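You operate a simulated robot arm through the tools that you are given. There is no shell and no other tool. Be economical: measure what you need, move in short steps, check, and stop when the job is done.

Carry out the task below with a simulated robot arm. There is one attempt and no reset: what you move stays moved.

TASK
Take the split gasket from the sink shelf and leave it on the step of pump one. Switch the key switch of pump one off. Switch the key switch of pump three off. Take the white order card and put it in the silver tray on the counter top. Put the pot labelled "26" from the top of the bottling bench on the top of pump two and the pot marked "27" on the step of pump four. Put the small bottle labelled "peach" from the top of the bottling bench on the step of pump one and the small bottle that says "apple" on the top of pump one. Put the slim blue bottle on the top of the long table away on the lower shelf of the siphon filler. Take the bottle that says "57" from the top of the long table and put it on the top of pump four. Put the blue card in the orange bucket. Shut the right drawer of the white bench. The order is free. Set down upright: white order card, cup, small bottle, slim blue bottle, bottle.

Only the result counts: the job must be done as asked and must still hold three seconds after the hand-in. Knocking over, shifting, dropping, spilling or breaking anything else fails it.

THE ROBOT
A 7-joint arm with a two-finger parallel gripper on a trunk, on a base that drives. Base frame: it is fixed to the floor where the robot stands at the start and does not move with it; the origin is under the middle of the robot, x ahead of it, y to its left, z up. Readings come in cm, rad, newtons and seconds.
Its first joint turns from -2.601 to 2.601 rad. Places, roughly: blue bottle, green bottle [-325, 75, 100]; blue card [-300, 75, 75]; cup, short cup [0, 175, 100]; key switch of pump one [-80, -30, 90]; key switch of pump three [-250, -100, 90]; lower shelf of the siphon filler [-210, 150, 30]; orange bucket [-350, 75, 100]; right drawer of the white bench [-570, 50, 70]; slim blue bottle [-350, 75, 100]; small bottle [-25, 175, 100]; split gasket (1x7x10 cm) [90, 0, 120]; step of pump four [-350, -120, 30]; step of pump one [-90, -10, 30]; top of pump four [-330, -160, 140]; top of pump one [-70, -50, 140]; top of pump two [-150, -80, 140]; tray (20x21x4 cm) [-470, 190, 90]; white order card [-450, 200, 100]. Payload 3.5 kg.
The TCP is the grasp point between the finger pads, 2.3 cm short of the fingertips. In the tool frame z runs along the fingers and y along their closing line. The gripper opens to 9.4 cm. The fingers are 3.8 cm wide and 1 cm thick; the gripper's body (5.4 by 9.6 cm) begins 3.9 cm behind the TCP.
Orientation is told as [roll, pitch, yaw] about the base's x, y, z axes, in that order, counted from this pose: with the fingers straight down and closing along the base's y, the tool's x points along the base's -x, its y along +y and its z along -z.

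THE INTERFACE
- The arm moves only by the tool servo_tool. Its argument "moves" is a list of rows, each a list of 2 entries, a list of its own where there are three numbers: the shift along the base's x, y, z in cm, then the turn, a rotation vector about the base's x, y, z in rad. In form: [[[tx, ty, tz], [ax, ay, az]], ...]. A call has 1 to 10 rows; each row shifts and turns the commanded pose from where the row before left it. "fingers" is the closure in counts, from 0 (fully open) to 255 (shut), set as the call begins (left out, the last holds). Rows are played at 5 a second. More than 5 cm and 0.15 rad between two rows, or a gripper value outside its range, and nothing of the call is played. A pose out of reach is approached as far as the arm can. The call stops where the force on the tool passes 40 N (or 10 N more than at its start, if that is more) or the arm is blocked; 0.2 s more then pass. Each finger travels about 15.3 cm/s and halts on what it meets, pressing with about 28 N; the grip force reading is that of the motor and also rises with nothing between the fingers. The clock runs only during rows and for 0.2 s after the last one: add rows that do not move to give the fingers time. The reply holds the time, the measured pose of the TCP, the force on the tool along the base axes, the opening and the grip force, in the units named above and with some noise, with the torque about the TCP (base axes, N m) and any sound that the robot's microphone picked up.
- Cameras (640 x 400 px; columns grow to the right, rows downward): "scene" is now at [-26.76, 16.16, 123.76]; the picture's right is [-0.41, -0.91, 0.00], its down [-0.76, 0.34, -0.55] and it looks along [0.50, -0.23, -0.83] (base axes); focal length 214 px, centre (320, 200). "wrist" rides on the gripper at [8.6, 1.6, -7.5] in the tool frame; the picture's right is [-0.18, 0.98, 0.00], its down [-0.58, -0.11, -0.81] and it looks along [-0.79, -0.15, 0.59] (tool axes); focal length 243 px, centre (320, 200). There is no depth. A picture from a camera that has moved, and an enlarged one, comes with that camera's place and axes in the base frame and with its lens.
- get_image(camera): a new picture of that camera. It takes no simulated time.
- steer(legs): drives the robot by 1 to 6 legs, each [ahead, left, turn to the left] in cm, cm and rad, along the robot's own axes; the way and the turn of a leg run together, so that a leg with both is an arc; at most 150 cm and 3.142 rad a leg. The arm and the cameras ride along, it lands a little off, and it stops where it bumps. It gives what a move gives.
- pan_tilt(pan, tilt): turns the head with the scene camera to pan (to the left, within 2.496 rad either way) and tilt (down, from -0.506 to 1.204), counted from straight ahead of the robot. It gives what a move gives.
- close_up(camera, box): a new picture of the part [left, top, right, bottom] of that camera's present view, enlarged. It takes no simulated time.
- hand_in(): hands the job in; it is judged then, once.

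Go step by step. Nothing tells you exact positions but the pictures and the camera data: compare them with the known pose of the tool, close in by small moves and look again before you grip or let go. The budget is 535 turns and 306 pictures, counting those below and the enlarged ones. Unless the task says otherwise, let go and move clear before handing in, and close with one line.

The tools are called after "Request:" as a command line: name --argument value ..., lists and objects as JSON in quotes. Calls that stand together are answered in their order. servo_tool: Moves the arm, as the interface text tells. Its arguments: {"type":"object","properties":{"moves":{"type":"array"},"fingers":{"type":"number"}},"required":["moves"]} The other tools are called the same way: steer (legs) drives the base; pan_tilt (pan, tilt) turns the head that bears the scene camera; get_image (camera) takes a picture; close_up (camera, box) takes an enlarged picture of a part of a camera's view; hand_in () hands the job in.

At the start:

```text
clock: 0.0
tool_pos: [-35.69, 70.53, 99.93]
tcp_rot: [0.0, -0.001, 0.0]
force: [-0.5, -0.4, -0.5]
moment: [-0.01, 0.0, 0.01]
gripper_width: 9.39
grasp_force: 0.0
robot x, y, heading: [0.12, -0.06, 0.0]
head pan, tilt: [-0.422, 0.984]
```

scene: 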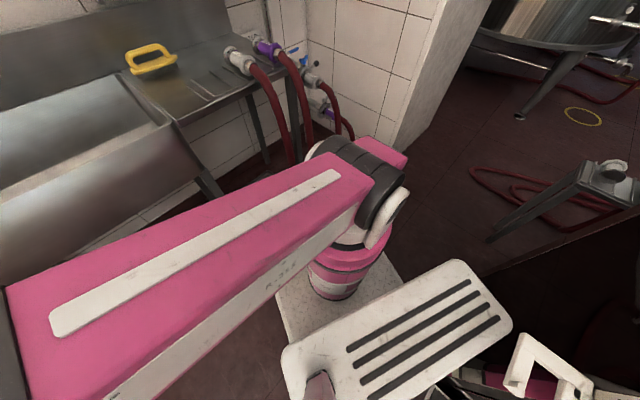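
wrist: 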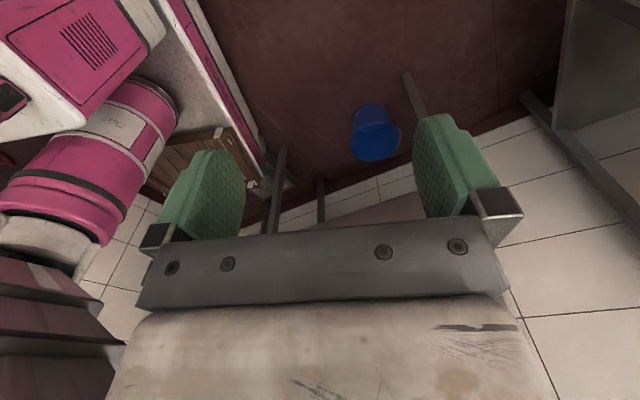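

I see the arm and a sink ahead; I'll look around with the head to get a picture of the room.

Request:
pan_tilt --pan 0 --tilt 0.2

Request:
get_image --camera "scene"

Request:
pan_tilt --pan 1.4 --tilt 0.3

Request:
get_image --camera "scene"

Request:
pan_tilt --pan 2.49 --tilt 0.3

Request:
get_image --camera "scene"

Request:
pan_tilt --pan -2.49 --tilt 0.3

Request:
get_image --camera "scene"

```text
clock: 1.1
tool_pos: [-35.76, 70.67, 100.0]
tcp_rot: [-0.001, 0.001, 0.002]
force: [0.4, -0.2, 0.6]
moment: [0.03, -0.02, -0.01]
gripper_width: 9.39
grasp_force: 0.0
robot x, y, heading: [0.27, -0.14, -0.001]
head pan, tilt: [0.0, 0.201]
```

```text
303 pictures are left
camera scene: at [-23.88, 19.06, 130.52], right [0.0, -1.0, 0.0], down [-0.2, 0.0, -0.98], along [0.98, 0.0, -0.2], focal length 214 px, centre (320, 200)
```

scene: 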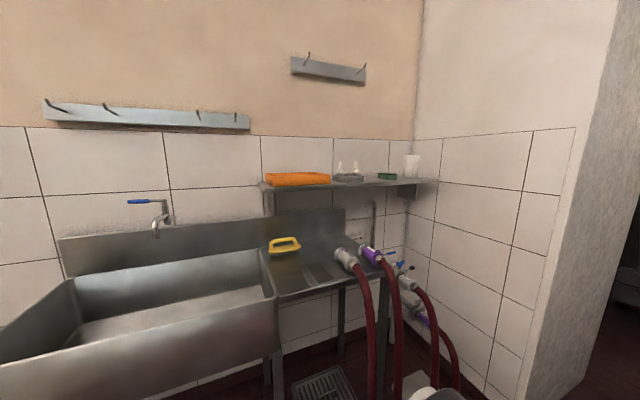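

```text
clock: 2.6
tool_pos: [-35.69, 70.56, 99.93]
tcp_rot: [-0.001, 0.0, 0.001]
force: [0.1, 0.1, 0.2]
moment: [-0.01, 0.02, -0.02]
gripper_width: 9.39
grasp_force: 0.0
robot x, y, heading: [0.05, 0.03, 0.003]
head pan, tilt: [1.4, 0.3]
```

```text
302 pictures are left
camera scene: at [-31.6, 28.26, 129.6], right [0.99, -0.17, 0.0], down [-0.05, -0.29, -0.96], along [0.16, 0.94, -0.3], focal length 214 px, centre (320, 200)
```

scene: 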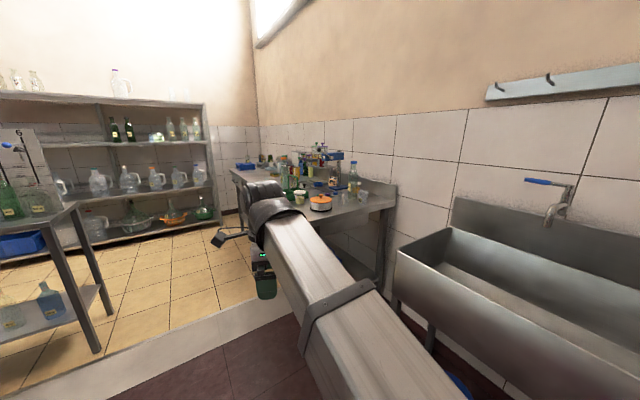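

```text
clock: 4.0
tool_pos: [-35.7, 70.47, 99.95]
tcp_rot: [-0.002, 0.001, -0.001]
force: [0.2, -1.1, -0.4]
moment: [-0.02, 0.03, -0.03]
gripper_width: 9.39
grasp_force: 0.0
robot x, y, heading: [0.45, 0.08, -0.001]
head pan, tilt: [2.491, 0.3]
```

```text
301 pictures are left
camera scene: at [-40.62, 24.72, 129.6], right [0.61, 0.8, 0.0], down [0.24, -0.18, -0.96], along [-0.76, 0.58, -0.3], focal length 214 px, centre (320, 200)
```

scene: 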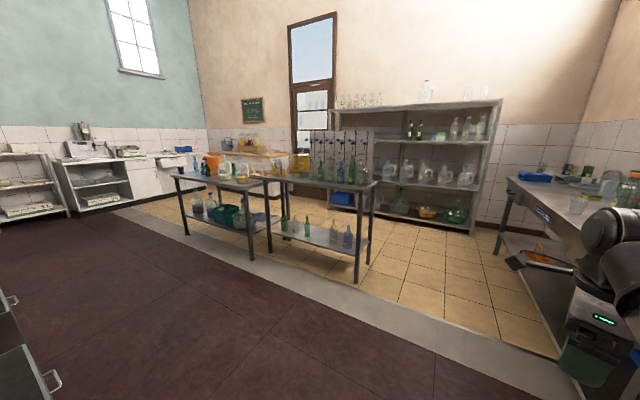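

```text
clock: 7.9
tool_pos: [-35.69, 70.5, 99.93]
tcp_rot: [0.0, -0.001, 0.0]
force: [-0.1, 0.2, -0.1]
moment: [0.02, -0.01, 0.0]
gripper_width: 9.4
grasp_force: 0.0
robot x, y, heading: [-0.07, 0.07, 0.002]
head pan, tilt: [-2.491, 0.3]
```

```text
300 pictures are left
camera scene: at [-40.62, 13.4, 129.6], right [-0.61, 0.8, 0.0], down [0.24, 0.18, -0.96], along [-0.76, -0.58, -0.3], focal length 214 px, centre (320, 200)
```

scene: 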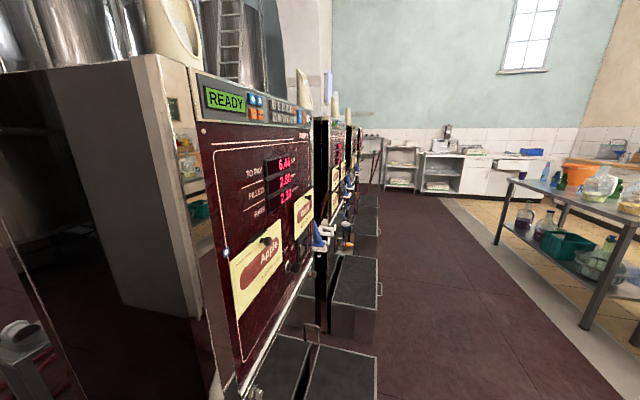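

The sink shelf is ahead with several things on it; pumps lie behind right. Zooming in on the shelf.

Request:
pan_tilt --pan -0.2 --tilt 0.1

Request:
close_up --camera "scene" --box '[180, 130, 400, 268]'

Request:
pan_tilt --pan -2.0 --tilt 0.9

Request:
get_image --camera "scene"

Request:
close_up --camera "wrist" --box '[0, 0, 640, 400]'

```text
clock: 10.0
tool_pos: [-35.73, 70.5, 100.0]
tcp_rot: [-0.001, 0.0, 0.0]
force: [-0.7, 0.1, -0.2]
moment: [-0.03, 0.01, 0.0]
gripper_width: 9.39
grasp_force: 0.0
robot x, y, heading: [0.2, 0.27, 0.005]
head pan, tilt: [-0.201, 0.099]
```

```text
2.90 times, centred on (290, 199) of scene
camera zoom: at [-24.18, 17.22, 131.47], right [-0.2, -0.98, 0.0], down [-0.1, 0.02, -1.0], along [0.97, -0.2, -0.1], focal length 622 px, centre (407, 203)
```

zoom: 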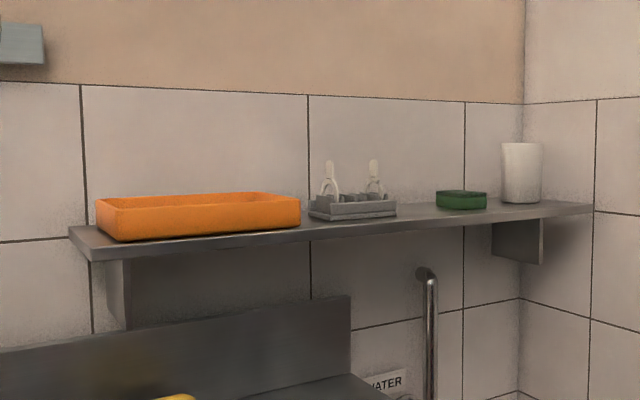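

```text
clock: 11.8
tool_pos: [-35.69, 70.53, 99.95]
tcp_rot: [0.0, 0.002, -0.001]
force: [0.6, 0.3, 0.3]
moment: [0.0, 0.02, 0.0]
gripper_width: 9.37
grasp_force: 0.0
robot x, y, heading: [0.15, -0.13, -0.003]
head pan, tilt: [-2.0, 0.901]
```

```text
298 pictures are left
camera scene: at [-36.34, 12.19, 124.38], right [-0.91, 0.42, 0.0], down [0.33, 0.71, -0.62], along [-0.26, -0.57, -0.78], focal length 214 px, centre (320, 200)
```

scene: 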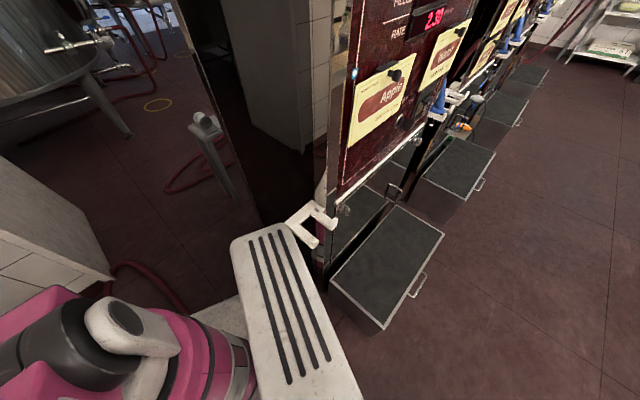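

```text
1.00 times, centred on (320, 200) of wrist (not enlarged: the box is as wide or as high as the picture)
camera zoom: at [-44.35, 72.16, 107.31], right [0.18, 0.98, 0.0], down [0.58, -0.11, 0.81], along [0.79, -0.15, -0.59], focal length 243 px, centre (320, 200)
```

zoom: 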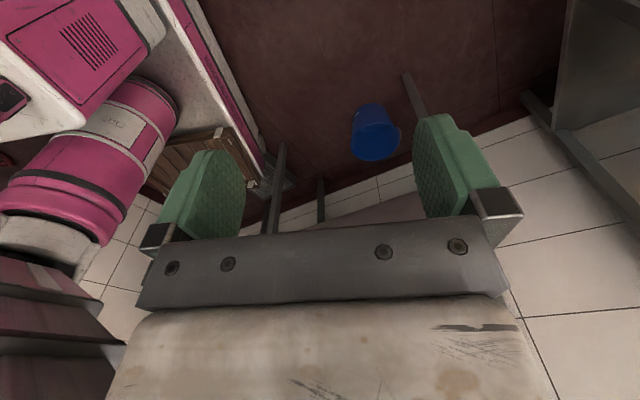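

The shelf holds an orange tray, a grey rack, a green pad and a cup. I'll swing the arm to the front, raised, to look with the wrist camera.

Request:
servo_tool --moves '[[[0, 0, 5], [0, 0, 0]], [[0, 0, 5], [0, 0, 0]], [[2, 0, 4.5], [0, 0, 0]], [[2, 0, 4.5], [0, 0, 0]], [[2, 0, 4.5], [0, 0, 0]], [[4, 0, 2.5], [0, 0, 0]], [[5, 0, 0], [0, 0, 0]], [[5, 0, 0], [0, 0, 0]], [[5, 0, 0], [0, 0, 0]], [[5, 0, 0], [0, 0, 0]]]'

Request:
servo_tool --moves '[[[5, -0.3, 0], [0, 0, 0]], [[5, -0.3, 0], [0, 0, 0]], [[5, -0.3, 0], [0, 0, 0]], [[5, -0.3, 0], [0, 0, 0]], [[5, -0.3, 0], [0, 0, 0]], [[5, -0.3, 0], [0, 0, 0]], [[5, -0.3, 0], [0, 0, 0]], [[3, -3.5, 0], [0, 0, 0]], [[3, -3.5, 0], [0, 0, 0]], [[3, -3.5, 0], [0, 0, 0]]]'

Request:
servo_tool --moves '[[[3, -3.5, 0], [0, 0, 0]], [[3, -3.5, 0], [0, 0, 0]], [[3, -3.5, 0], [0, 0, 0]], [[3, -3.5, 0], [0, 0, 0]], [[3, -3.5, 0], [0, 0, 0]], [[1, -4.5, 0], [0, 0, 0]], [[1, -4.5, 0], [0, 0, 0]]]'

Request:
pan_tilt --pan 0 --tilt 0.4

Request:
get_image --camera "scene"

Request:
get_image --camera "wrist"

```text
clock: 14.0
tool_pos: [-8.07, 77.23, 112.07]
tcp_rot: [0.011, -0.001, 0.003]
force: [1.2, -0.2, 0.1]
moment: [-0.03, 0.01, 0.02]
gripper_width: 9.38
grasp_force: 0.1
out of reach, approached as far as the arm can: row 3, 4, 5, 6, 7, 8, 9
robot x, y, heading: [-0.12, 0.15, -0.002]
head pan, tilt: [-2.0, 0.901]
```

```text
clock: 16.2
tool_pos: [36.19, 65.04, 111.97]
tcp_rot: [0.008, -0.004, 0.002]
force: [1.0, 1.0, 0.1]
moment: [-0.01, 0.05, 0.0]
gripper_width: 9.4
grasp_force: 0.0
robot x, y, heading: [-0.06, -0.32, -0.001]
head pan, tilt: [-2.0, 0.901]
```

```text
clock: 17.8
tool_pos: [54.19, 39.45, 109.4]
tcp_rot: [0.007, -0.009, 0.002]
force: [0.3, -0.9, 1.1]
moment: [0.01, -0.05, -0.01]
gripper_width: 9.41
grasp_force: 0.0
out of reach, approached as far as the arm can: row 1, 2, 4, 6, 7
robot x, y, heading: [-0.03, 0.02, 0.0]
head pan, tilt: [-2.0, 0.901]
```

```text
clock: 19.8
tool_pos: [54.24, 39.43, 109.52]
tcp_rot: [0.006, -0.011, -0.001]
force: [1.1, 0.6, -0.2]
moment: [-0.03, -0.02, 0.02]
gripper_width: 9.38
grasp_force: 0.1
robot x, y, heading: [-0.15, -0.3, 0.005]
head pan, tilt: [0.0, 0.4]
```

```text
296 pictures are left
camera scene: at [-23.93, 19.05, 128.68], right [0.0, -1.0, 0.0], down [-0.39, 0.0, -0.92], along [0.92, 0.0, -0.39], focal length 214 px, centre (320, 200)
```

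scene: 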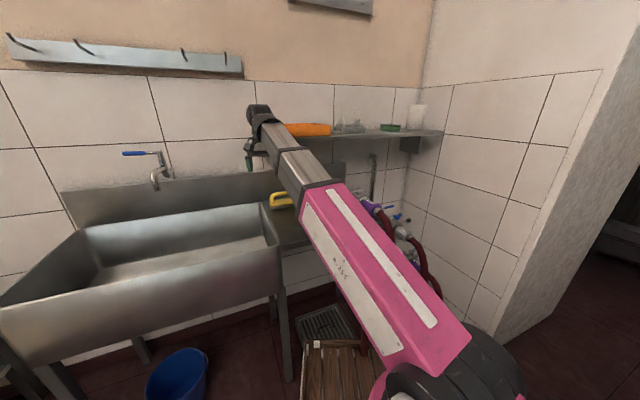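

```text
295 pictures are left
camera wrist: at [45.46, 41.03, 116.76], right [0.18, 0.98, 0.01], down [0.57, -0.11, 0.81], along [0.8, -0.14, -0.58], focal length 243 px, centre (320, 200)
```

wrist: 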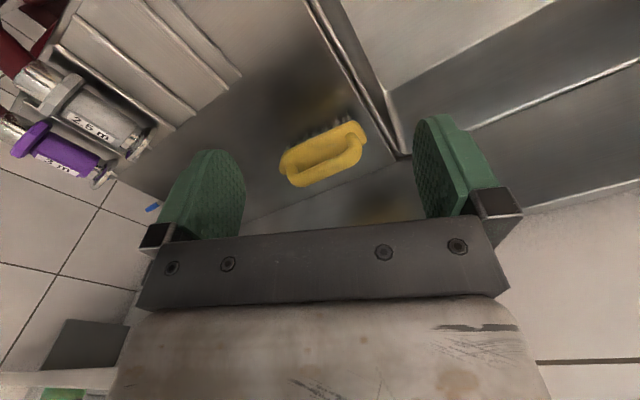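

Straight-down reach is capped near 110 cm height, so I'll tilt the tool forward ~43° and move toward the grey rack.

Request:
servo_tool --moves '[[[0, -4, 2], [0, -0.15, 0]], [[0, -4, 2], [0, -0.15, 0]], [[0, -4, 2], [0, -0.15, 0]], [[0, -4, 2], [0, -0.15, 0]], [[0, -4, 2], [0, -0.15, 0]], [[1, -4, 2], [0, 0, 0]], [[1, -4, 2], [0, 0, 0]], [[1, -4, 0], [0, 0, 0]], [[1, -4, 0], [0, 0, 0]]]'

Request:
get_image --camera "wrist"

Request:
get_image --camera "scene"

```text
clock: 21.8
tool_pos: [58.02, 3.2, 123.62]
tcp_rot: [0.001, -0.751, 0.0]
force: [-0.3, -0.4, -0.9]
moment: [-0.02, -0.01, 0.01]
gripper_width: 9.4
grasp_force: 0.0
robot x, y, heading: [0.19, 0.13, 0.001]
head pan, tilt: [0.0, 0.4]
```

```text
294 pictures are left
camera wrist: at [46.67, 4.84, 122.96], right [0.13, 0.98, 0.13], down [-0.12, -0.11, 0.99], along [0.98, -0.15, 0.11], focal length 243 px, centre (320, 200)
```

wrist: 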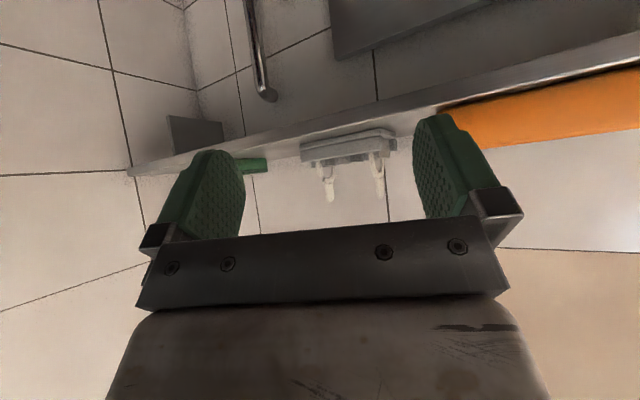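

```text
293 pictures are left
camera scene: at [-23.94, 19.05, 128.68], right [0.0, -1.0, 0.0], down [-0.39, 0.0, -0.92], along [0.92, 0.0, -0.39], focal length 214 px, centre (320, 200)
```

scene: 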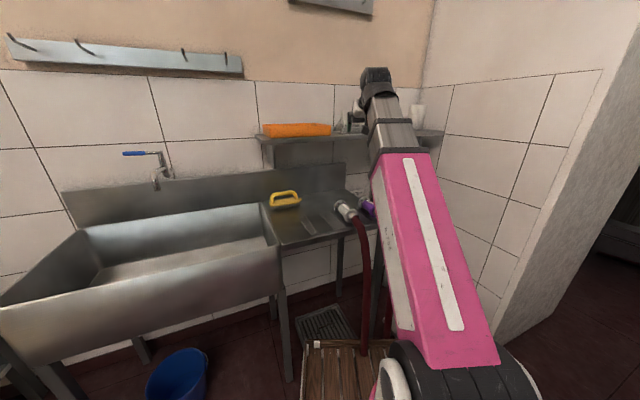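

The tool is in front of the shelf. I'll raise it and zoom on the rack.

Request:
servo_tool --moves '[[[0, -1, 4], [0, 0, 0]], [[0, -1, 4], [0, 0, 0]], [[0, -1, 4], [0, 0, 0]]]'

Request:
close_up --camera "wrist" --box '[120, 60, 440, 260]'

```text
clock: 22.6
tool_pos: [58.36, 0.25, 135.39]
tcp_rot: [-0.001, -0.75, 0.0]
force: [0.2, 0.9, 0.0]
moment: [0.02, -0.01, -0.04]
gripper_width: 9.38
grasp_force: 0.1
robot x, y, heading: [-0.04, 0.12, -0.001]
head pan, tilt: [0.0, 0.4]
```

```text
2.00 times, centred on (280, 160) of wrist
camera zoom: at [47.04, 1.88, 134.86], right [0.13, 0.98, 0.13], down [-0.12, -0.11, 0.99], along [0.98, -0.15, 0.11], focal length 485 px, centre (400, 280)
```

zoom: 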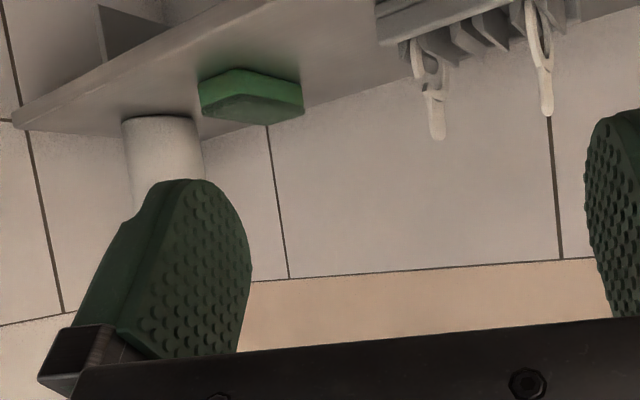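

Request:
close_up --camera "wrist" --box '[290, 10, 450, 110]'

```text
4.00 times, centred on (370, 60) of wrist
camera zoom: at [47.04, 1.88, 134.86], right [0.13, 0.98, 0.13], down [-0.12, -0.11, 0.99], along [0.98, -0.15, 0.11], focal length 970 px, centre (120, 760)
```

zoom: 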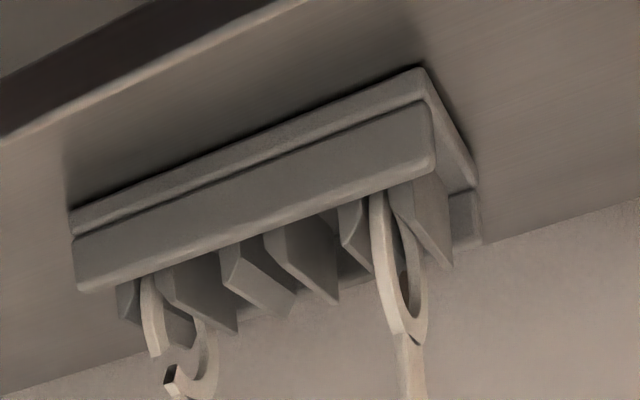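

Split ring is the one at base −y side of the rack; its tab tip triangulates to about (88.9, 0.2, 127.9). Approaching along the tool axis.

Request:
servo_tool --moves '[[[5, 0, 0], [0, 0, 0]], [[5, 0, 0], [0, 0, 0]], [[5, 0, 0], [0, 0, 0]], [[5, 0, 0], [0, 0, 0]], [[2, 0, -2], [0, 0, 0]]]'

Request:
get_image --camera "wrist"

```text
clock: 23.8
tool_pos: [80.47, 0.41, 133.27]
tcp_rot: [0.0, -0.751, 0.001]
force: [-0.8, 0.0, -0.4]
moment: [-0.03, 0.0, -0.01]
gripper_width: 9.39
grasp_force: 0.1
robot x, y, heading: [-0.22, -0.01, -0.0]
head pan, tilt: [0.0, 0.4]
```

```text
290 pictures are left
camera wrist: at [69.03, 2.06, 132.78], right [0.13, 0.98, 0.13], down [-0.12, -0.11, 0.99], along [0.98, -0.15, 0.11], focal length 243 px, centre (320, 200)
```

wrist: 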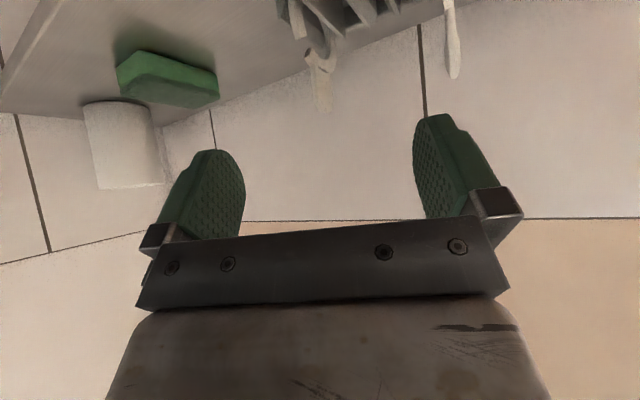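

Tip confirmed. Closing in so the pads straddle the tab.

Request:
servo_tool --moves '[[[3, 0, -2.5], [0, 0, 0]], [[3, 0, -2.5], [0, 0, 0]], [[2.2, -0.1, -2], [0, 0, 0]]]'

Request:
get_image --camera "wrist"

```text
clock: 24.6
tool_pos: [88.48, 0.37, 126.38]
tcp_rot: [0.0, -0.75, 0.001]
force: [0.0, -0.1, -0.1]
moment: [-0.03, 0.02, 0.02]
gripper_width: 9.38
grasp_force: 0.1
robot x, y, heading: [-0.1, 0.02, -0.002]
head pan, tilt: [0.0, 0.4]
```

```text
289 pictures are left
camera wrist: at [77.17, 1.94, 125.69], right [0.13, 0.98, 0.13], down [-0.12, -0.11, 0.99], along [0.98, -0.15, 0.11], focal length 243 px, centre (320, 200)
```

wrist: 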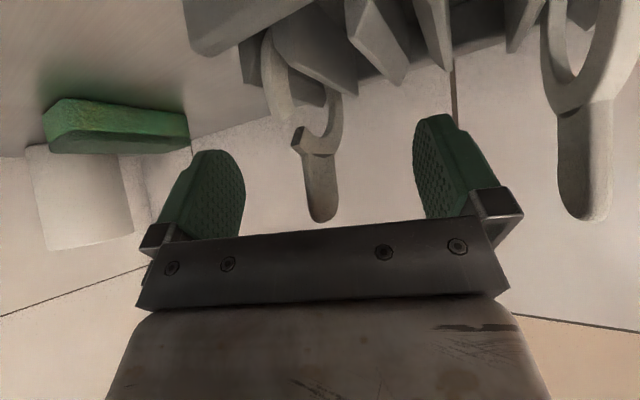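

The shelf and rack are turned about 20° relative to my frame, so I'll yaw the tool by 0.35 rad in place before gripping.

Request:
servo_tool --moves '[[[0, 0, 0], [0, 0, 0.12]], [[0, 0, 0], [0, 0, 0.12]], [[0, 0, 0], [0, 0, 0.11]]]'

Request:
get_image --camera "wrist"

```text
clock: 25.4
tool_pos: [88.35, 0.33, 126.25]
tcp_rot: [0.0, -0.75, 0.354]
force: [-0.2, -0.3, -0.7]
moment: [0.01, -0.03, -0.01]
gripper_width: 9.39
grasp_force: 0.1
robot x, y, heading: [0.05, 0.1, 0.0]
head pan, tilt: [0.0, 0.4]
```

```text
288 pictures are left
camera wrist: at [77.22, -2.11, 125.81], right [-0.21, 0.97, 0.13], down [-0.08, -0.14, 0.99], along [0.97, 0.2, 0.11], focal length 243 px, centre (320, 200)
```

wrist: 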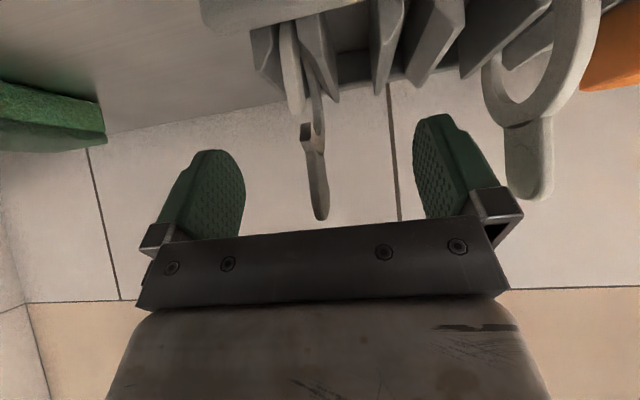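

Ring is now edge-on between the pads; close the fingers.

Request:
servo_tool --moves '[[[0.2, 0, -0.3], [0, 0, 0]], [[0, 0, 0], [0, 0, 0]], [[0, 0, 0], [0, 0, 0]], [[0, 0, 0], [0, 0, 0]], [[0, 0, 0], [0, 0, 0]], [[0, 0, 0], [0, 0, 0]]]' --fingers 255

Request:
get_image --camera "wrist"

```text
clock: 26.8
tool_pos: [88.57, 0.24, 125.98]
tcp_rot: [0.001, -0.752, 0.349]
force: [0.2, -0.7, 0.0]
moment: [0.01, -0.01, -0.02]
gripper_width: 0.4
grasp_force: 27.9
robot x, y, heading: [-0.03, 0.58, 0.0]
head pan, tilt: [0.0, 0.4]
```

```text
287 pictures are left
camera wrist: at [77.37, -2.14, 125.53], right [-0.21, 0.97, 0.13], down [-0.08, -0.14, 0.99], along [0.97, 0.2, 0.11], focal length 243 px, centre (320, 200)
```

wrist: 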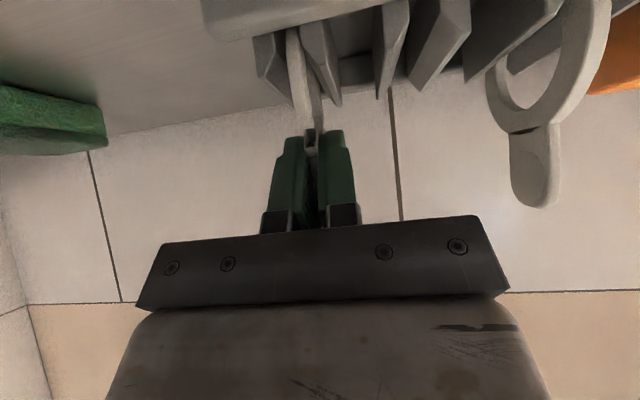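

Gripping the tab (0.4 cm). Lifting straight up.

Request:
servo_tool --moves '[[[0, 0, 2], [0, 0, 0]], [[0, 0, 3], [0, 0, 0]], [[0, 0, 3], [0, 0, 0]], [[0, 0, 3], [0, 0, 0]], [[0, 0, 2], [0, 0, 0]]]'

Request:
get_image --camera "wrist"

```text
clock: 28.0
tool_pos: [88.63, 0.33, 139.22]
tcp_rot: [0.0, -0.75, 0.35]
force: [-0.5, 0.5, 0.6]
moment: [-0.02, 0.02, -0.02]
gripper_width: 0.42
grasp_force: 27.7
robot x, y, heading: [0.26, -0.08, -0.0]
head pan, tilt: [0.0, 0.4]
```

```text
286 pictures are left
camera wrist: at [77.27, -2.06, 138.63], right [-0.21, 0.97, 0.13], down [-0.08, -0.14, 0.99], along [0.97, 0.2, 0.11], focal length 243 px, centre (320, 200)
```

wrist: 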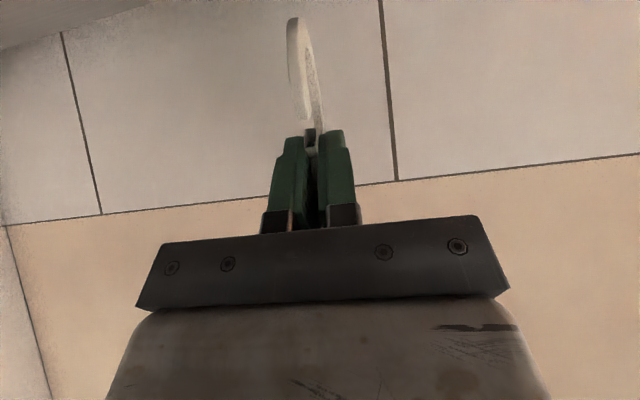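

Gasket is out. Retracting and looking at the floor around the base before driving.

Request:
servo_tool --moves '[[[-4.5, -1.5, 0], [0, 0, 0]], [[-4.5, -1.5, 0], [0, 0, 0]], [[-4.5, 0, 0], [0, 0, 0]], [[-4.5, 0, 0], [0, 0, 0]], [[-4.5, 0, 0], [0, 0, 0]], [[-4.5, 0, 0], [0, 0, 0]], [[-4.5, 0, 0], [0, 0, 0]], [[-3, 0, 0], [0, 0, 0]]]'

Request:
pan_tilt --pan 0.5 --tilt 1.1

Request:
get_image --camera "scene"

Request:
pan_tilt --pan 1.8 --tilt 1.0

Request:
get_image --camera "scene"

Request:
pan_tilt --pan -1.2 --tilt 1.0

Request:
get_image --camera "scene"

```text
clock: 29.8
tool_pos: [56.33, -3.09, 137.22]
tcp_rot: [-0.001, -0.749, 0.352]
force: [-0.5, -0.5, -0.5]
moment: [-0.01, 0.06, 0.02]
gripper_width: 0.42
grasp_force: 27.8
out of reach, approached as far as the arm can: row 7, 8
robot x, y, heading: [0.04, -0.25, 0.002]
head pan, tilt: [0.0, 0.4]
```

```text
clock: 30.8
tool_pos: [56.38, -3.16, 137.11]
tcp_rot: [0.0, -0.749, 0.35]
force: [-0.8, -0.9, -0.7]
moment: [0.02, 0.0, 0.0]
gripper_width: 0.41
grasp_force: 27.7
robot x, y, heading: [-0.09, 0.29, -0.002]
head pan, tilt: [0.499, 1.1]
```

```text
285 pictures are left
camera scene: at [-27.64, 22.07, 123.0], right [0.48, -0.88, 0.0], down [-0.78, -0.43, -0.45], along [0.4, 0.22, -0.89], focal length 214 px, centre (320, 200)
```

scene: 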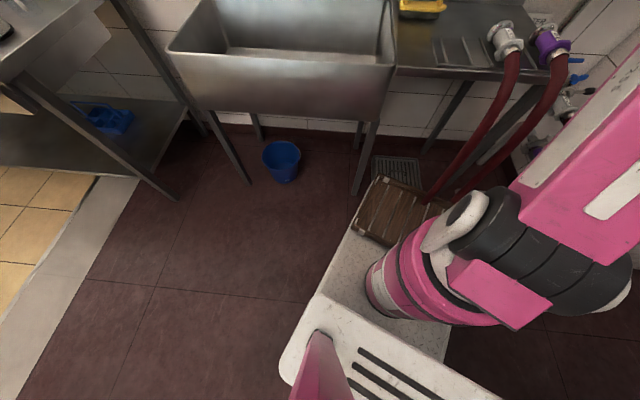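

```text
clock: 32.3
tool_pos: [56.39, -3.23, 137.17]
tcp_rot: [-0.002, -0.751, 0.35]
force: [0.6, 0.1, -0.6]
moment: [0.0, 0.04, 0.0]
gripper_width: 0.41
grasp_force: 27.9
robot x, y, heading: [0.01, -0.09, -0.001]
head pan, tilt: [1.799, 1.0]
```

```text
284 pictures are left
camera scene: at [-34.77, 25.84, 123.66], right [0.97, 0.23, 0.0], down [0.19, -0.82, -0.54], along [-0.12, 0.53, -0.84], focal length 214 px, centre (320, 200)
```

scene: 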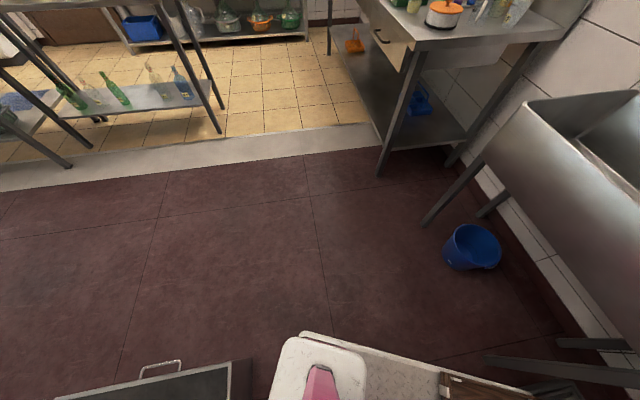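

```text
clock: 34.9
tool_pos: [56.33, -3.23, 137.15]
tcp_rot: [0.0, -0.751, 0.351]
force: [0.7, 0.7, -0.4]
moment: [-0.04, 0.02, 0.02]
gripper_width: 0.41
grasp_force: 28.4
robot x, y, heading: [-0.08, 0.02, -0.005]
head pan, tilt: [-1.201, 1.0]
```

```text
283 pictures are left
camera scene: at [-30.67, 12.56, 123.66], right [-0.93, -0.36, 0.0], down [-0.3, 0.78, -0.54], along [0.2, -0.5, -0.84], focal length 214 px, centre (320, 200)
```

scene: 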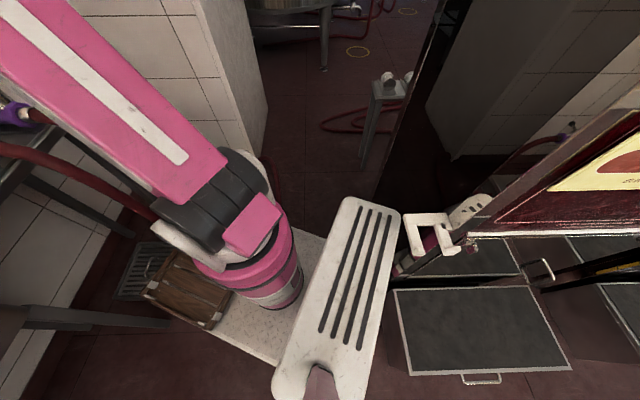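

Floor is clear to the left. I'll strafe left, then back diagonally, then turn to face along the pump aisle.

Request:
steer --legs '[[0, 36, 0], [-38, 36, 0]]'

Request:
steer --legs '[[0, 0, -2.79]]'

Request:
pan_tilt --pan 1.3 --tilt 0.5

Request:
get_image --camera "scene"

```text
clock: 36.1
tool_pos: [56.01, 2.38, 137.08]
tcp_rot: [0.002, -0.75, 0.34]
force: [-0.7, -0.7, 0.3]
moment: [-0.01, 0.03, 0.01]
gripper_width: 0.4
grasp_force: 27.9
robot x, y, heading: [-0.3, 6.02, -0.012]
head pan, tilt: [-1.201, 1.0]
stopped in leg 1: the robot was blocked; the commanded pose is now the measured one
```

```text
clock: 37.6
tool_pos: [54.04, -4.09, 137.17]
tcp_rot: [0.001, -0.75, 0.206]
force: [-0.2, 0.5, -0.2]
moment: [0.01, 0.0, 0.02]
gripper_width: 0.42
grasp_force: 27.8
robot x, y, heading: [-1.57, 7.14, -0.144]
head pan, tilt: [-1.201, 1.0]
stopped in leg 1: the robot was blocked; the commanded pose is now the measured one
```

```text
clock: 39.9
tool_pos: [54.08, -4.11, 137.07]
tcp_rot: [0.002, -0.749, 0.206]
force: [0.3, -0.1, -0.8]
moment: [0.01, -0.01, -0.01]
gripper_width: 0.4
grasp_force: 27.5
robot x, y, heading: [-1.16, 7.28, -0.143]
head pan, tilt: [1.3, 0.499]
```

```text
282 pictures are left
camera scene: at [-27.73, 39.05, 127.76], right [0.91, -0.4, 0.0], down [-0.19, -0.44, -0.88], along [0.36, 0.8, -0.48], focal length 214 px, centre (320, 200)
```

scene: 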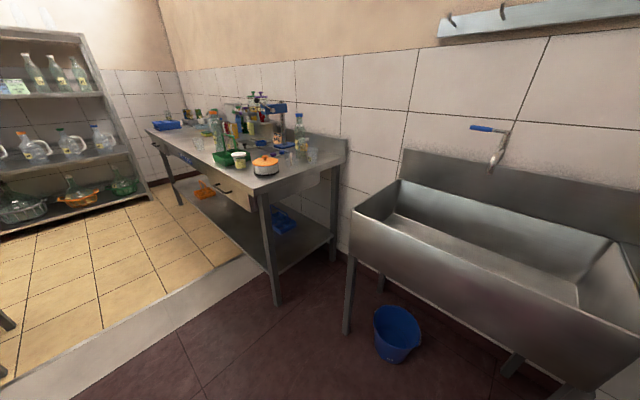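

The base was blocked, likely by a sink leg. I'll look straight down around the base.

Request:
pan_tilt --pan 0.7 --tilt 1.15

Request:
get_image --camera "scene"

Request:
pan_tilt --pan -2.3 --tilt 1.2

Request:
get_image --camera "scene"

Request:
pan_tilt --pan -1.0 --tilt 1.2

Request:
get_image --camera "scene"

```text
clock: 40.9
tool_pos: [54.03, -4.27, 137.11]
tcp_rot: [0.001, -0.75, 0.206]
force: [0.1, -0.1, -0.3]
moment: [-0.02, -0.01, 0.01]
gripper_width: 0.39
grasp_force: 28.7
robot x, y, heading: [-1.3, 7.05, -0.143]
head pan, tilt: [0.7, 1.15]
```

```text
281 pictures are left
camera scene: at [-26.34, 33.87, 122.69], right [0.53, -0.85, 0.0], down [-0.78, -0.48, -0.41], along [0.35, 0.22, -0.91], focal length 214 px, centre (320, 200)
```

scene: 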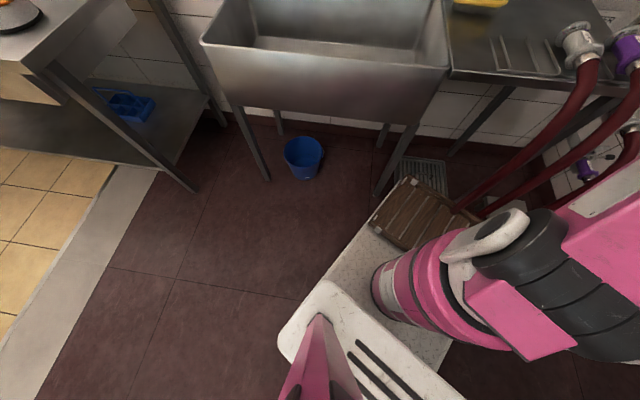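

```text
clock: 43.5
tool_pos: [54.02, -4.04, 137.16]
tcp_rot: [0.0, -0.752, 0.206]
force: [0.0, 0.0, 0.8]
moment: [0.01, -0.04, 0.0]
gripper_width: 0.4
grasp_force: 28.1
robot x, y, heading: [-1.35, 7.0, -0.15]
head pan, tilt: [-2.3, 1.201]
```

```text
280 pictures are left
camera scene: at [-35.7, 27.14, 122.4], right [-0.64, 0.77, 0.0], down [0.71, 0.6, -0.36], along [-0.28, -0.23, -0.93], focal length 214 px, centre (320, 200)
```

scene: 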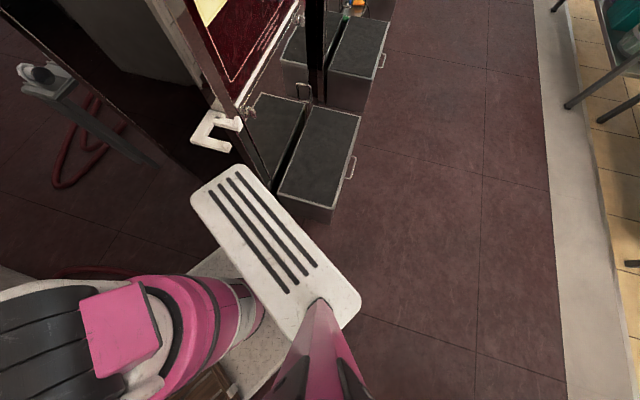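

```text
clock: 45.0
tool_pos: [54.01, -4.21, 137.15]
tcp_rot: [0.003, -0.75, 0.206]
force: [-0.2, 0.4, -1.0]
moment: [0.03, 0.01, 0.0]
gripper_width: 0.39
grasp_force: 27.4
robot x, y, heading: [-1.67, 7.21, -0.143]
head pan, tilt: [-1.0, 1.201]
```

```text
279 pictures are left
camera scene: at [-29.1, 25.63, 122.4], right [-0.91, -0.41, 0.0], down [-0.38, 0.85, -0.36], along [0.15, -0.33, -0.93], focal length 214 px, centre (320, 200)
```

scene: 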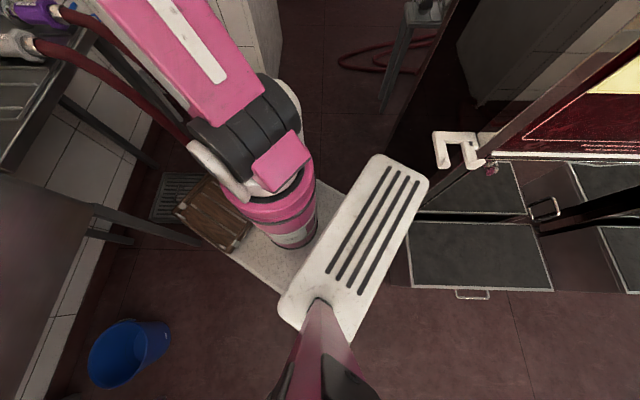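

The sink's middle leg was blocking the front left and the pump-one step the rear. I'll undo, then align with the room (turn left ~0.2) and strafe out.

Request:
steer --legs '[[0, 0, 0.13], [-1, -5.5, 0]]'

Request:
steer --legs '[[0, 0, 0.22]]'

```text
clock: 46.1
tool_pos: [55.08, 2.26, 137.19]
tcp_rot: [0.001, -0.75, 0.325]
force: [-0.2, -0.3, -0.3]
moment: [-0.01, 0.04, -0.01]
gripper_width: 0.41
grasp_force: 27.6
robot x, y, heading: [-1.15, 6.51, -0.029]
head pan, tilt: [-1.0, 1.201]
stopped in leg 1: the robot was blocked; the commanded pose is now the measured one
```

```text
clock: 46.8
tool_pos: [55.2, 2.26, 137.11]
tcp_rot: [0.003, -0.751, 0.331]
force: [-0.5, 0.1, -0.1]
moment: [-0.04, 0.0, 0.0]
gripper_width: 0.41
grasp_force: 27.9
robot x, y, heading: [-1.31, 7.04, -0.022]
head pan, tilt: [-1.0, 1.201]
stopped in leg 1: the robot was blocked; the commanded pose is now the measured one
```

Touching the leg again; move right first, then turn.

Request:
steer --legs '[[0, -7, 0]]'

Request:
steer --legs '[[0, 0, 0.25]]'

```text
clock: 47.8
tool_pos: [55.02, -4.68, 137.25]
tcp_rot: [0.002, -0.752, 0.33]
force: [-0.2, 0.3, 0.2]
moment: [-0.01, 0.01, 0.02]
gripper_width: 0.41
grasp_force: 28.3
robot x, y, heading: [-1.33, -0.14, -0.03]
head pan, tilt: [-1.0, 1.201]
```

```text
clock: 49.1
tool_pos: [54.38, 9.53, 137.18]
tcp_rot: [0.002, -0.749, 0.58]
force: [-0.7, -0.2, 0.7]
moment: [0.01, 0.0, 0.01]
gripper_width: 0.39
grasp_force: 28.1
robot x, y, heading: [-1.14, 0.11, 0.232]
head pan, tilt: [-1.0, 1.201]
```

Request:
steer --legs '[[-2, 0, 0], [0, 15, 0]]'

Request:
steer --legs '[[0, 45, 0]]'

```text
clock: 50.8
tool_pos: [49.04, 23.63, 137.18]
tcp_rot: [0.0, -0.751, 0.587]
force: [-0.2, 0.3, 0.2]
moment: [-0.04, 0.0, -0.01]
gripper_width: 0.43
grasp_force: 28.1
robot x, y, heading: [-6.42, 13.49, 0.226]
head pan, tilt: [-1.0, 1.201]
```

```text
clock: 53.5
tool_pos: [38.61, 67.51, 137.25]
tcp_rot: [0.002, -0.75, 0.584]
force: [-0.2, -0.4, -0.4]
moment: [-0.01, 0.0, 0.0]
gripper_width: 0.4
grasp_force: 27.8
robot x, y, heading: [-16.67, 57.73, 0.231]
head pan, tilt: [-1.0, 1.201]
```

Clear of the sink. Back up into the aisle and turn to face west along the pumps.

Request:
steer --legs '[[-30, 22, 0], [0, 0, -3.02]]'

Request:
pan_tilt --pan 1.3 --tilt 0.7

Request:
get_image --camera "scene"

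Request:
pan_tilt --pan 0.3 --tilt 0.4

Request:
get_image --camera "scene"

```text
clock: 62.9
tool_pos: [-104.53, 54.35, 137.05]
tcp_rot: [0.001, -0.75, -2.42]
force: [0.9, -0.2, 0.1]
moment: [-0.03, 0.01, -0.01]
gripper_width: 0.41
grasp_force: 27.7
robot x, y, heading: [-51.12, 71.62, -2.776]
head pan, tilt: [-1.0, 1.201]
```

```text
clock: 65.1
tool_pos: [-104.36, 54.41, 137.23]
tcp_rot: [0.002, -0.752, -2.419]
force: [0.6, -0.2, 0.0]
moment: [0.01, -0.02, 0.02]
gripper_width: 0.4
grasp_force: 27.7
robot x, y, heading: [-50.89, 72.08, -2.769]
head pan, tilt: [1.3, 0.7]
```

```text
278 pictures are left
camera scene: at [-12.53, 57.54, 125.99], right [-1.0, -0.1, 0.0], down [-0.06, 0.64, -0.76], along [0.07, -0.76, -0.64], focal length 214 px, centre (320, 200)
```

scene: 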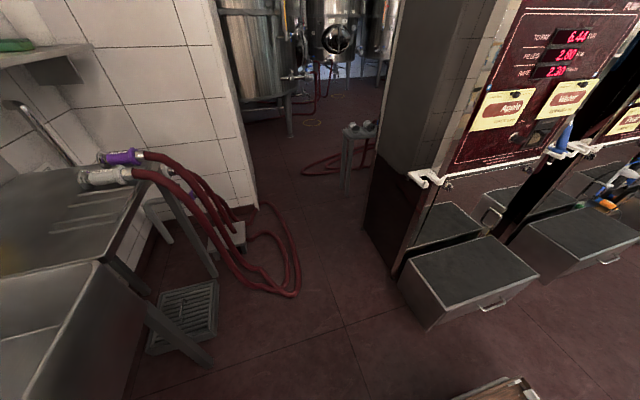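

```text
clock: 66.3
tool_pos: [-104.42, 54.2, 137.14]
tcp_rot: [0.002, -0.749, -2.418]
force: [-0.5, 0.0, -0.3]
moment: [-0.03, 0.03, 0.0]
gripper_width: 0.43
grasp_force: 27.9
robot x, y, heading: [-50.74, 71.81, -2.771]
head pan, tilt: [0.3, 0.4]
```

```text
277 pictures are left
camera scene: at [-20.62, 60.25, 128.68], right [-0.62, 0.78, 0.0], down [0.31, 0.24, -0.92], along [-0.72, -0.57, -0.39], focal length 214 px, centre (320, 200)
```

scene: 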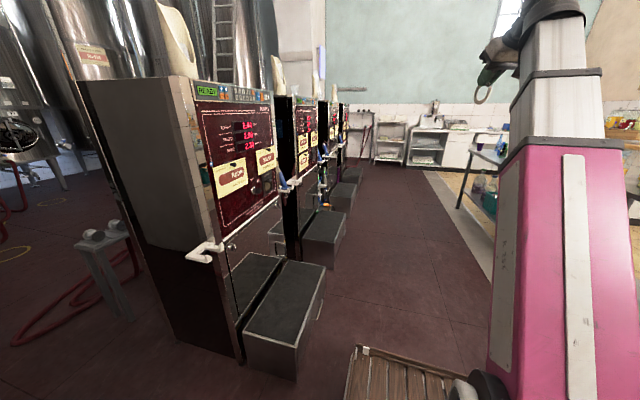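

The aisle and pump one are in view; the step centre is about (-81,-7,30). Drive closer, ending with the pump on my left.

Request:
steer --legs '[[22, 8, 0]]'

Request:
servo_tool --moves '[[[0, 0, 0], [0.099, -0.1125, 0]], [[0, 0, -2], [0.099, -0.1125, 0]], [[0, 0, -4], [0.099, -0.1125, 0]], [[0, 0, -4], [0.099, -0.1125, 0]], [[0, 0, -4], [0.099, -0.1125, 0]]]'

Request:
pan_tilt --pan 1.45 --tilt 0.5

Request:
get_image --camera "scene"

Request:
get_image --camera "wrist"

```text
clock: 68.1
tool_pos: [-121.67, 39.18, 137.14]
tcp_rot: [0.001, -0.75, -2.424]
force: [-0.3, 0.6, 0.6]
moment: [0.04, -0.01, -0.02]
gripper_width: 0.41
grasp_force: 27.5
robot x, y, heading: [-68.21, 56.45, -2.775]
head pan, tilt: [0.3, 0.4]
```

```text
clock: 68.7
tool_pos: [-122.23, 39.11, 135.61]
tcp_rot: [-0.005, -0.497, -2.427]
force: [-19.0, -6.5, -13.6]
moment: [-0.71, 0.86, 0.58]
gripper_width: 0.41
grasp_force: 28.6
out of reach, approached as far as the arm can: row 3
robot x, y, heading: [-68.22, 56.38, -2.777]
head pan, tilt: [0.3, 0.4]
stopped in row 3: the force on the tool passed its limit at 115 N (the readings are from after the stop); the commanded pose is now the measured one
```

```text
clock: 70.1
tool_pos: [-122.16, 38.9, 135.47]
tcp_rot: [-0.005, -0.495, -2.426]
force: [-29.6, -4.1, -27.6]
moment: [-1.66, 2.04, 1.45]
gripper_width: 0.42
grasp_force: 28.2
robot x, y, heading: [-68.27, 55.98, -2.777]
head pan, tilt: [1.45, 0.499]
```

```text
276 pictures are left
camera scene: at [-28.44, 41.66, 127.77], right [-0.97, -0.24, 0.0], down [-0.12, 0.46, -0.88], along [0.21, -0.85, -0.48], focal length 214 px, centre (320, 200)
```

scene: 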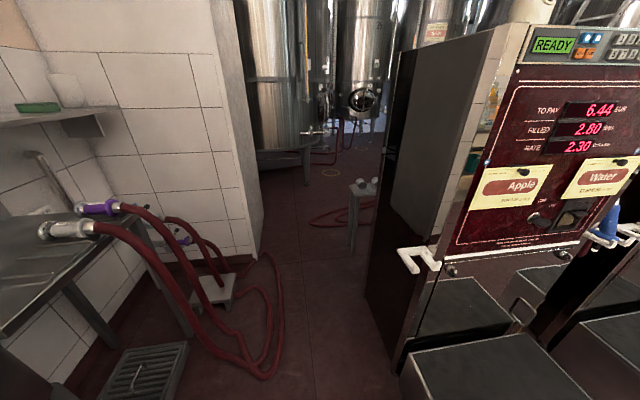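

```text
275 pictures are left
camera wrist: at [-112.62, 45.04, 137.94], right [0.52, -0.85, 0.08], down [-0.17, 0.0, 0.99], along [-0.84, -0.53, -0.14], focal length 243 px, centre (320, 200)
```

wrist: 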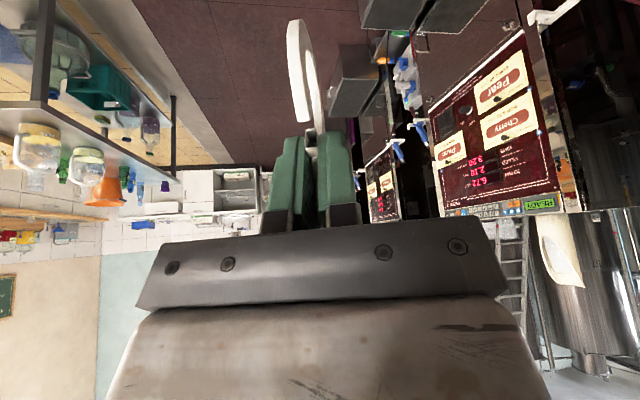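

The wrist pressed against the arm's own limit in that folded pose. I'll move the tool outward first.

Request:
servo_tool --moves '[[[-4, -2.4, 0], [0, 0, 0]], [[-4, -2.4, 0], [0, 0, 0]], [[-4, -2, -2], [0, 0, 0]]]'

```text
clock: 70.9
tool_pos: [-134.07, 32.27, 133.83]
tcp_rot: [-0.002, -0.494, -2.427]
force: [-0.3, -0.6, -0.4]
moment: [0.0, -0.03, -0.01]
gripper_width: 0.41
grasp_force: 27.9
robot x, y, heading: [-67.85, 56.53, -2.78]
head pan, tilt: [1.45, 0.499]
```

Request:
servo_tool --moves '[[[0, 0, -5], [0, 0, 0]], [[0, 0, -5], [0, 0, 0]], [[0, 0, -5], [0, 0, 0]], [[0, 0, -5], [0, 0, 0]], [[0, 0, -5], [0.082, -0.093, 0]], [[0, 0, -5], [0.082, -0.093, 0]], [[0, 0, -5], [0.082, -0.093, 0]], [[0, 0, -5], [0.082, -0.093, 0]]]'

Request:
pan_tilt --pan 1.2 --tilt 0.9

Request:
get_image --camera "scene"

```text
clock: 72.7
tool_pos: [-134.15, 32.21, 93.41]
tcp_rot: [-0.008, 0.003, -2.426]
force: [-0.1, 0.9, -0.1]
moment: [-0.01, 0.03, 0.02]
gripper_width: 0.39
grasp_force: 28.1
robot x, y, heading: [-67.58, 56.48, -2.777]
head pan, tilt: [1.45, 0.499]
```

```text
clock: 73.5
tool_pos: [-134.1, 32.17, 93.54]
tcp_rot: [-0.007, 0.001, -2.426]
force: [-0.1, 0.2, 0.1]
moment: [-0.02, 0.02, 0.0]
gripper_width: 0.38
grasp_force: 28.4
robot x, y, heading: [-68.02, 56.4, -2.778]
head pan, tilt: [1.201, 0.901]
```

```text
274 pictures are left
camera scene: at [-30.67, 42.94, 124.38], right [-1.0, 0.0, 0.0], down [0.0, 0.78, -0.62], along [0.0, -0.62, -0.78], focal length 214 px, centre (320, 200)
```

scene: 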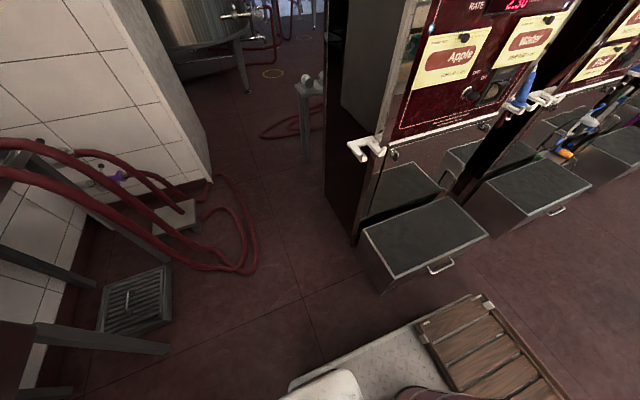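

Now moving over the west half of step one (target about (-95,-14)), yawing to align with the room.

Request:
servo_tool --moves '[[[3, -3.5, -3], [0, 0, -0.09]], [[3, -3.5, -3], [0, 0, -0.09]], [[3, -3.5, -3], [0, 0, -0.09]], [[3, -3.5, -3], [0, 0, -0.08]], [[3, -3.5, -3], [0, 0, 0]], [[3, -3.5, -3], [0, 0, 0]], [[3, -3.5, -3], [0, 0, 0]], [[3, -3.5, -3], [0, 0, 0]], [[3, -3.5, -3], [0, 0, 0]], [[3, -3.5, -3], [0, 0, 0]]]'

Request:
servo_tool --moves '[[[3, -3, 0], [-0.1395, -0.054, 0]], [[3, -3, 0], [-0.1395, -0.054, 0]], [[3, -3, 0], [-0.1395, -0.054, 0]], [[0, 0, -3], [-0.1395, -0.054, 0]], [[0, 0, -3], [-0.1395, -0.054, 0]], [[0, 0, -3], [-0.1395, -0.054, 0]], [[0, 0, -3], [-0.1395, -0.054, 0]]]'

Request:
get_image --camera "scene"

Request:
get_image --camera "wrist"

```text
refused: row 1 steps farther than a row can; nothing moved
```

```text
clock: 75.1
tool_pos: [-125.04, 23.21, 81.74]
tcp_rot: [1.015, -0.298, -2.594]
force: [0.8, -0.4, 0.6]
moment: [-0.01, -0.02, 0.0]
gripper_width: 0.41
grasp_force: 28.3
robot x, y, heading: [-67.96, 56.55, -2.777]
head pan, tilt: [1.201, 0.901]
```

```text
273 pictures are left
camera scene: at [-30.67, 42.94, 124.38], right [-1.0, 0.0, 0.0], down [0.0, 0.78, -0.62], along [0.0, -0.62, -0.78], focal length 214 px, centre (320, 200)
```

scene: 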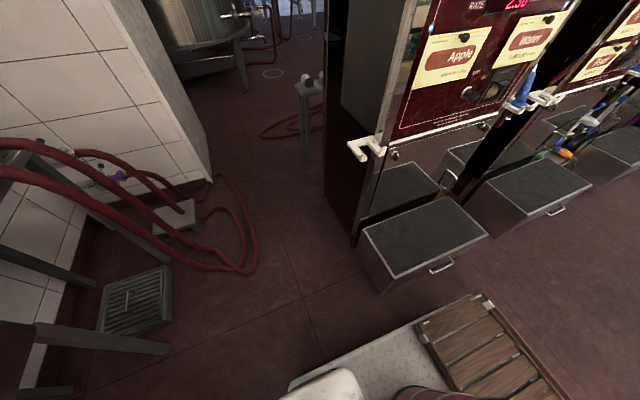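

```text
272 pictures are left
camera wrist: at [-119.65, 33.02, 84.05], right [0.33, -0.41, 0.85], down [-0.78, 0.39, 0.49], along [-0.53, -0.82, -0.19], focal length 243 px, centre (320, 200)
```

wrist: 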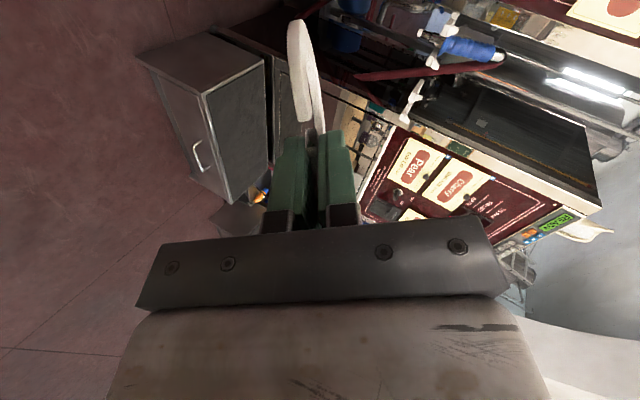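

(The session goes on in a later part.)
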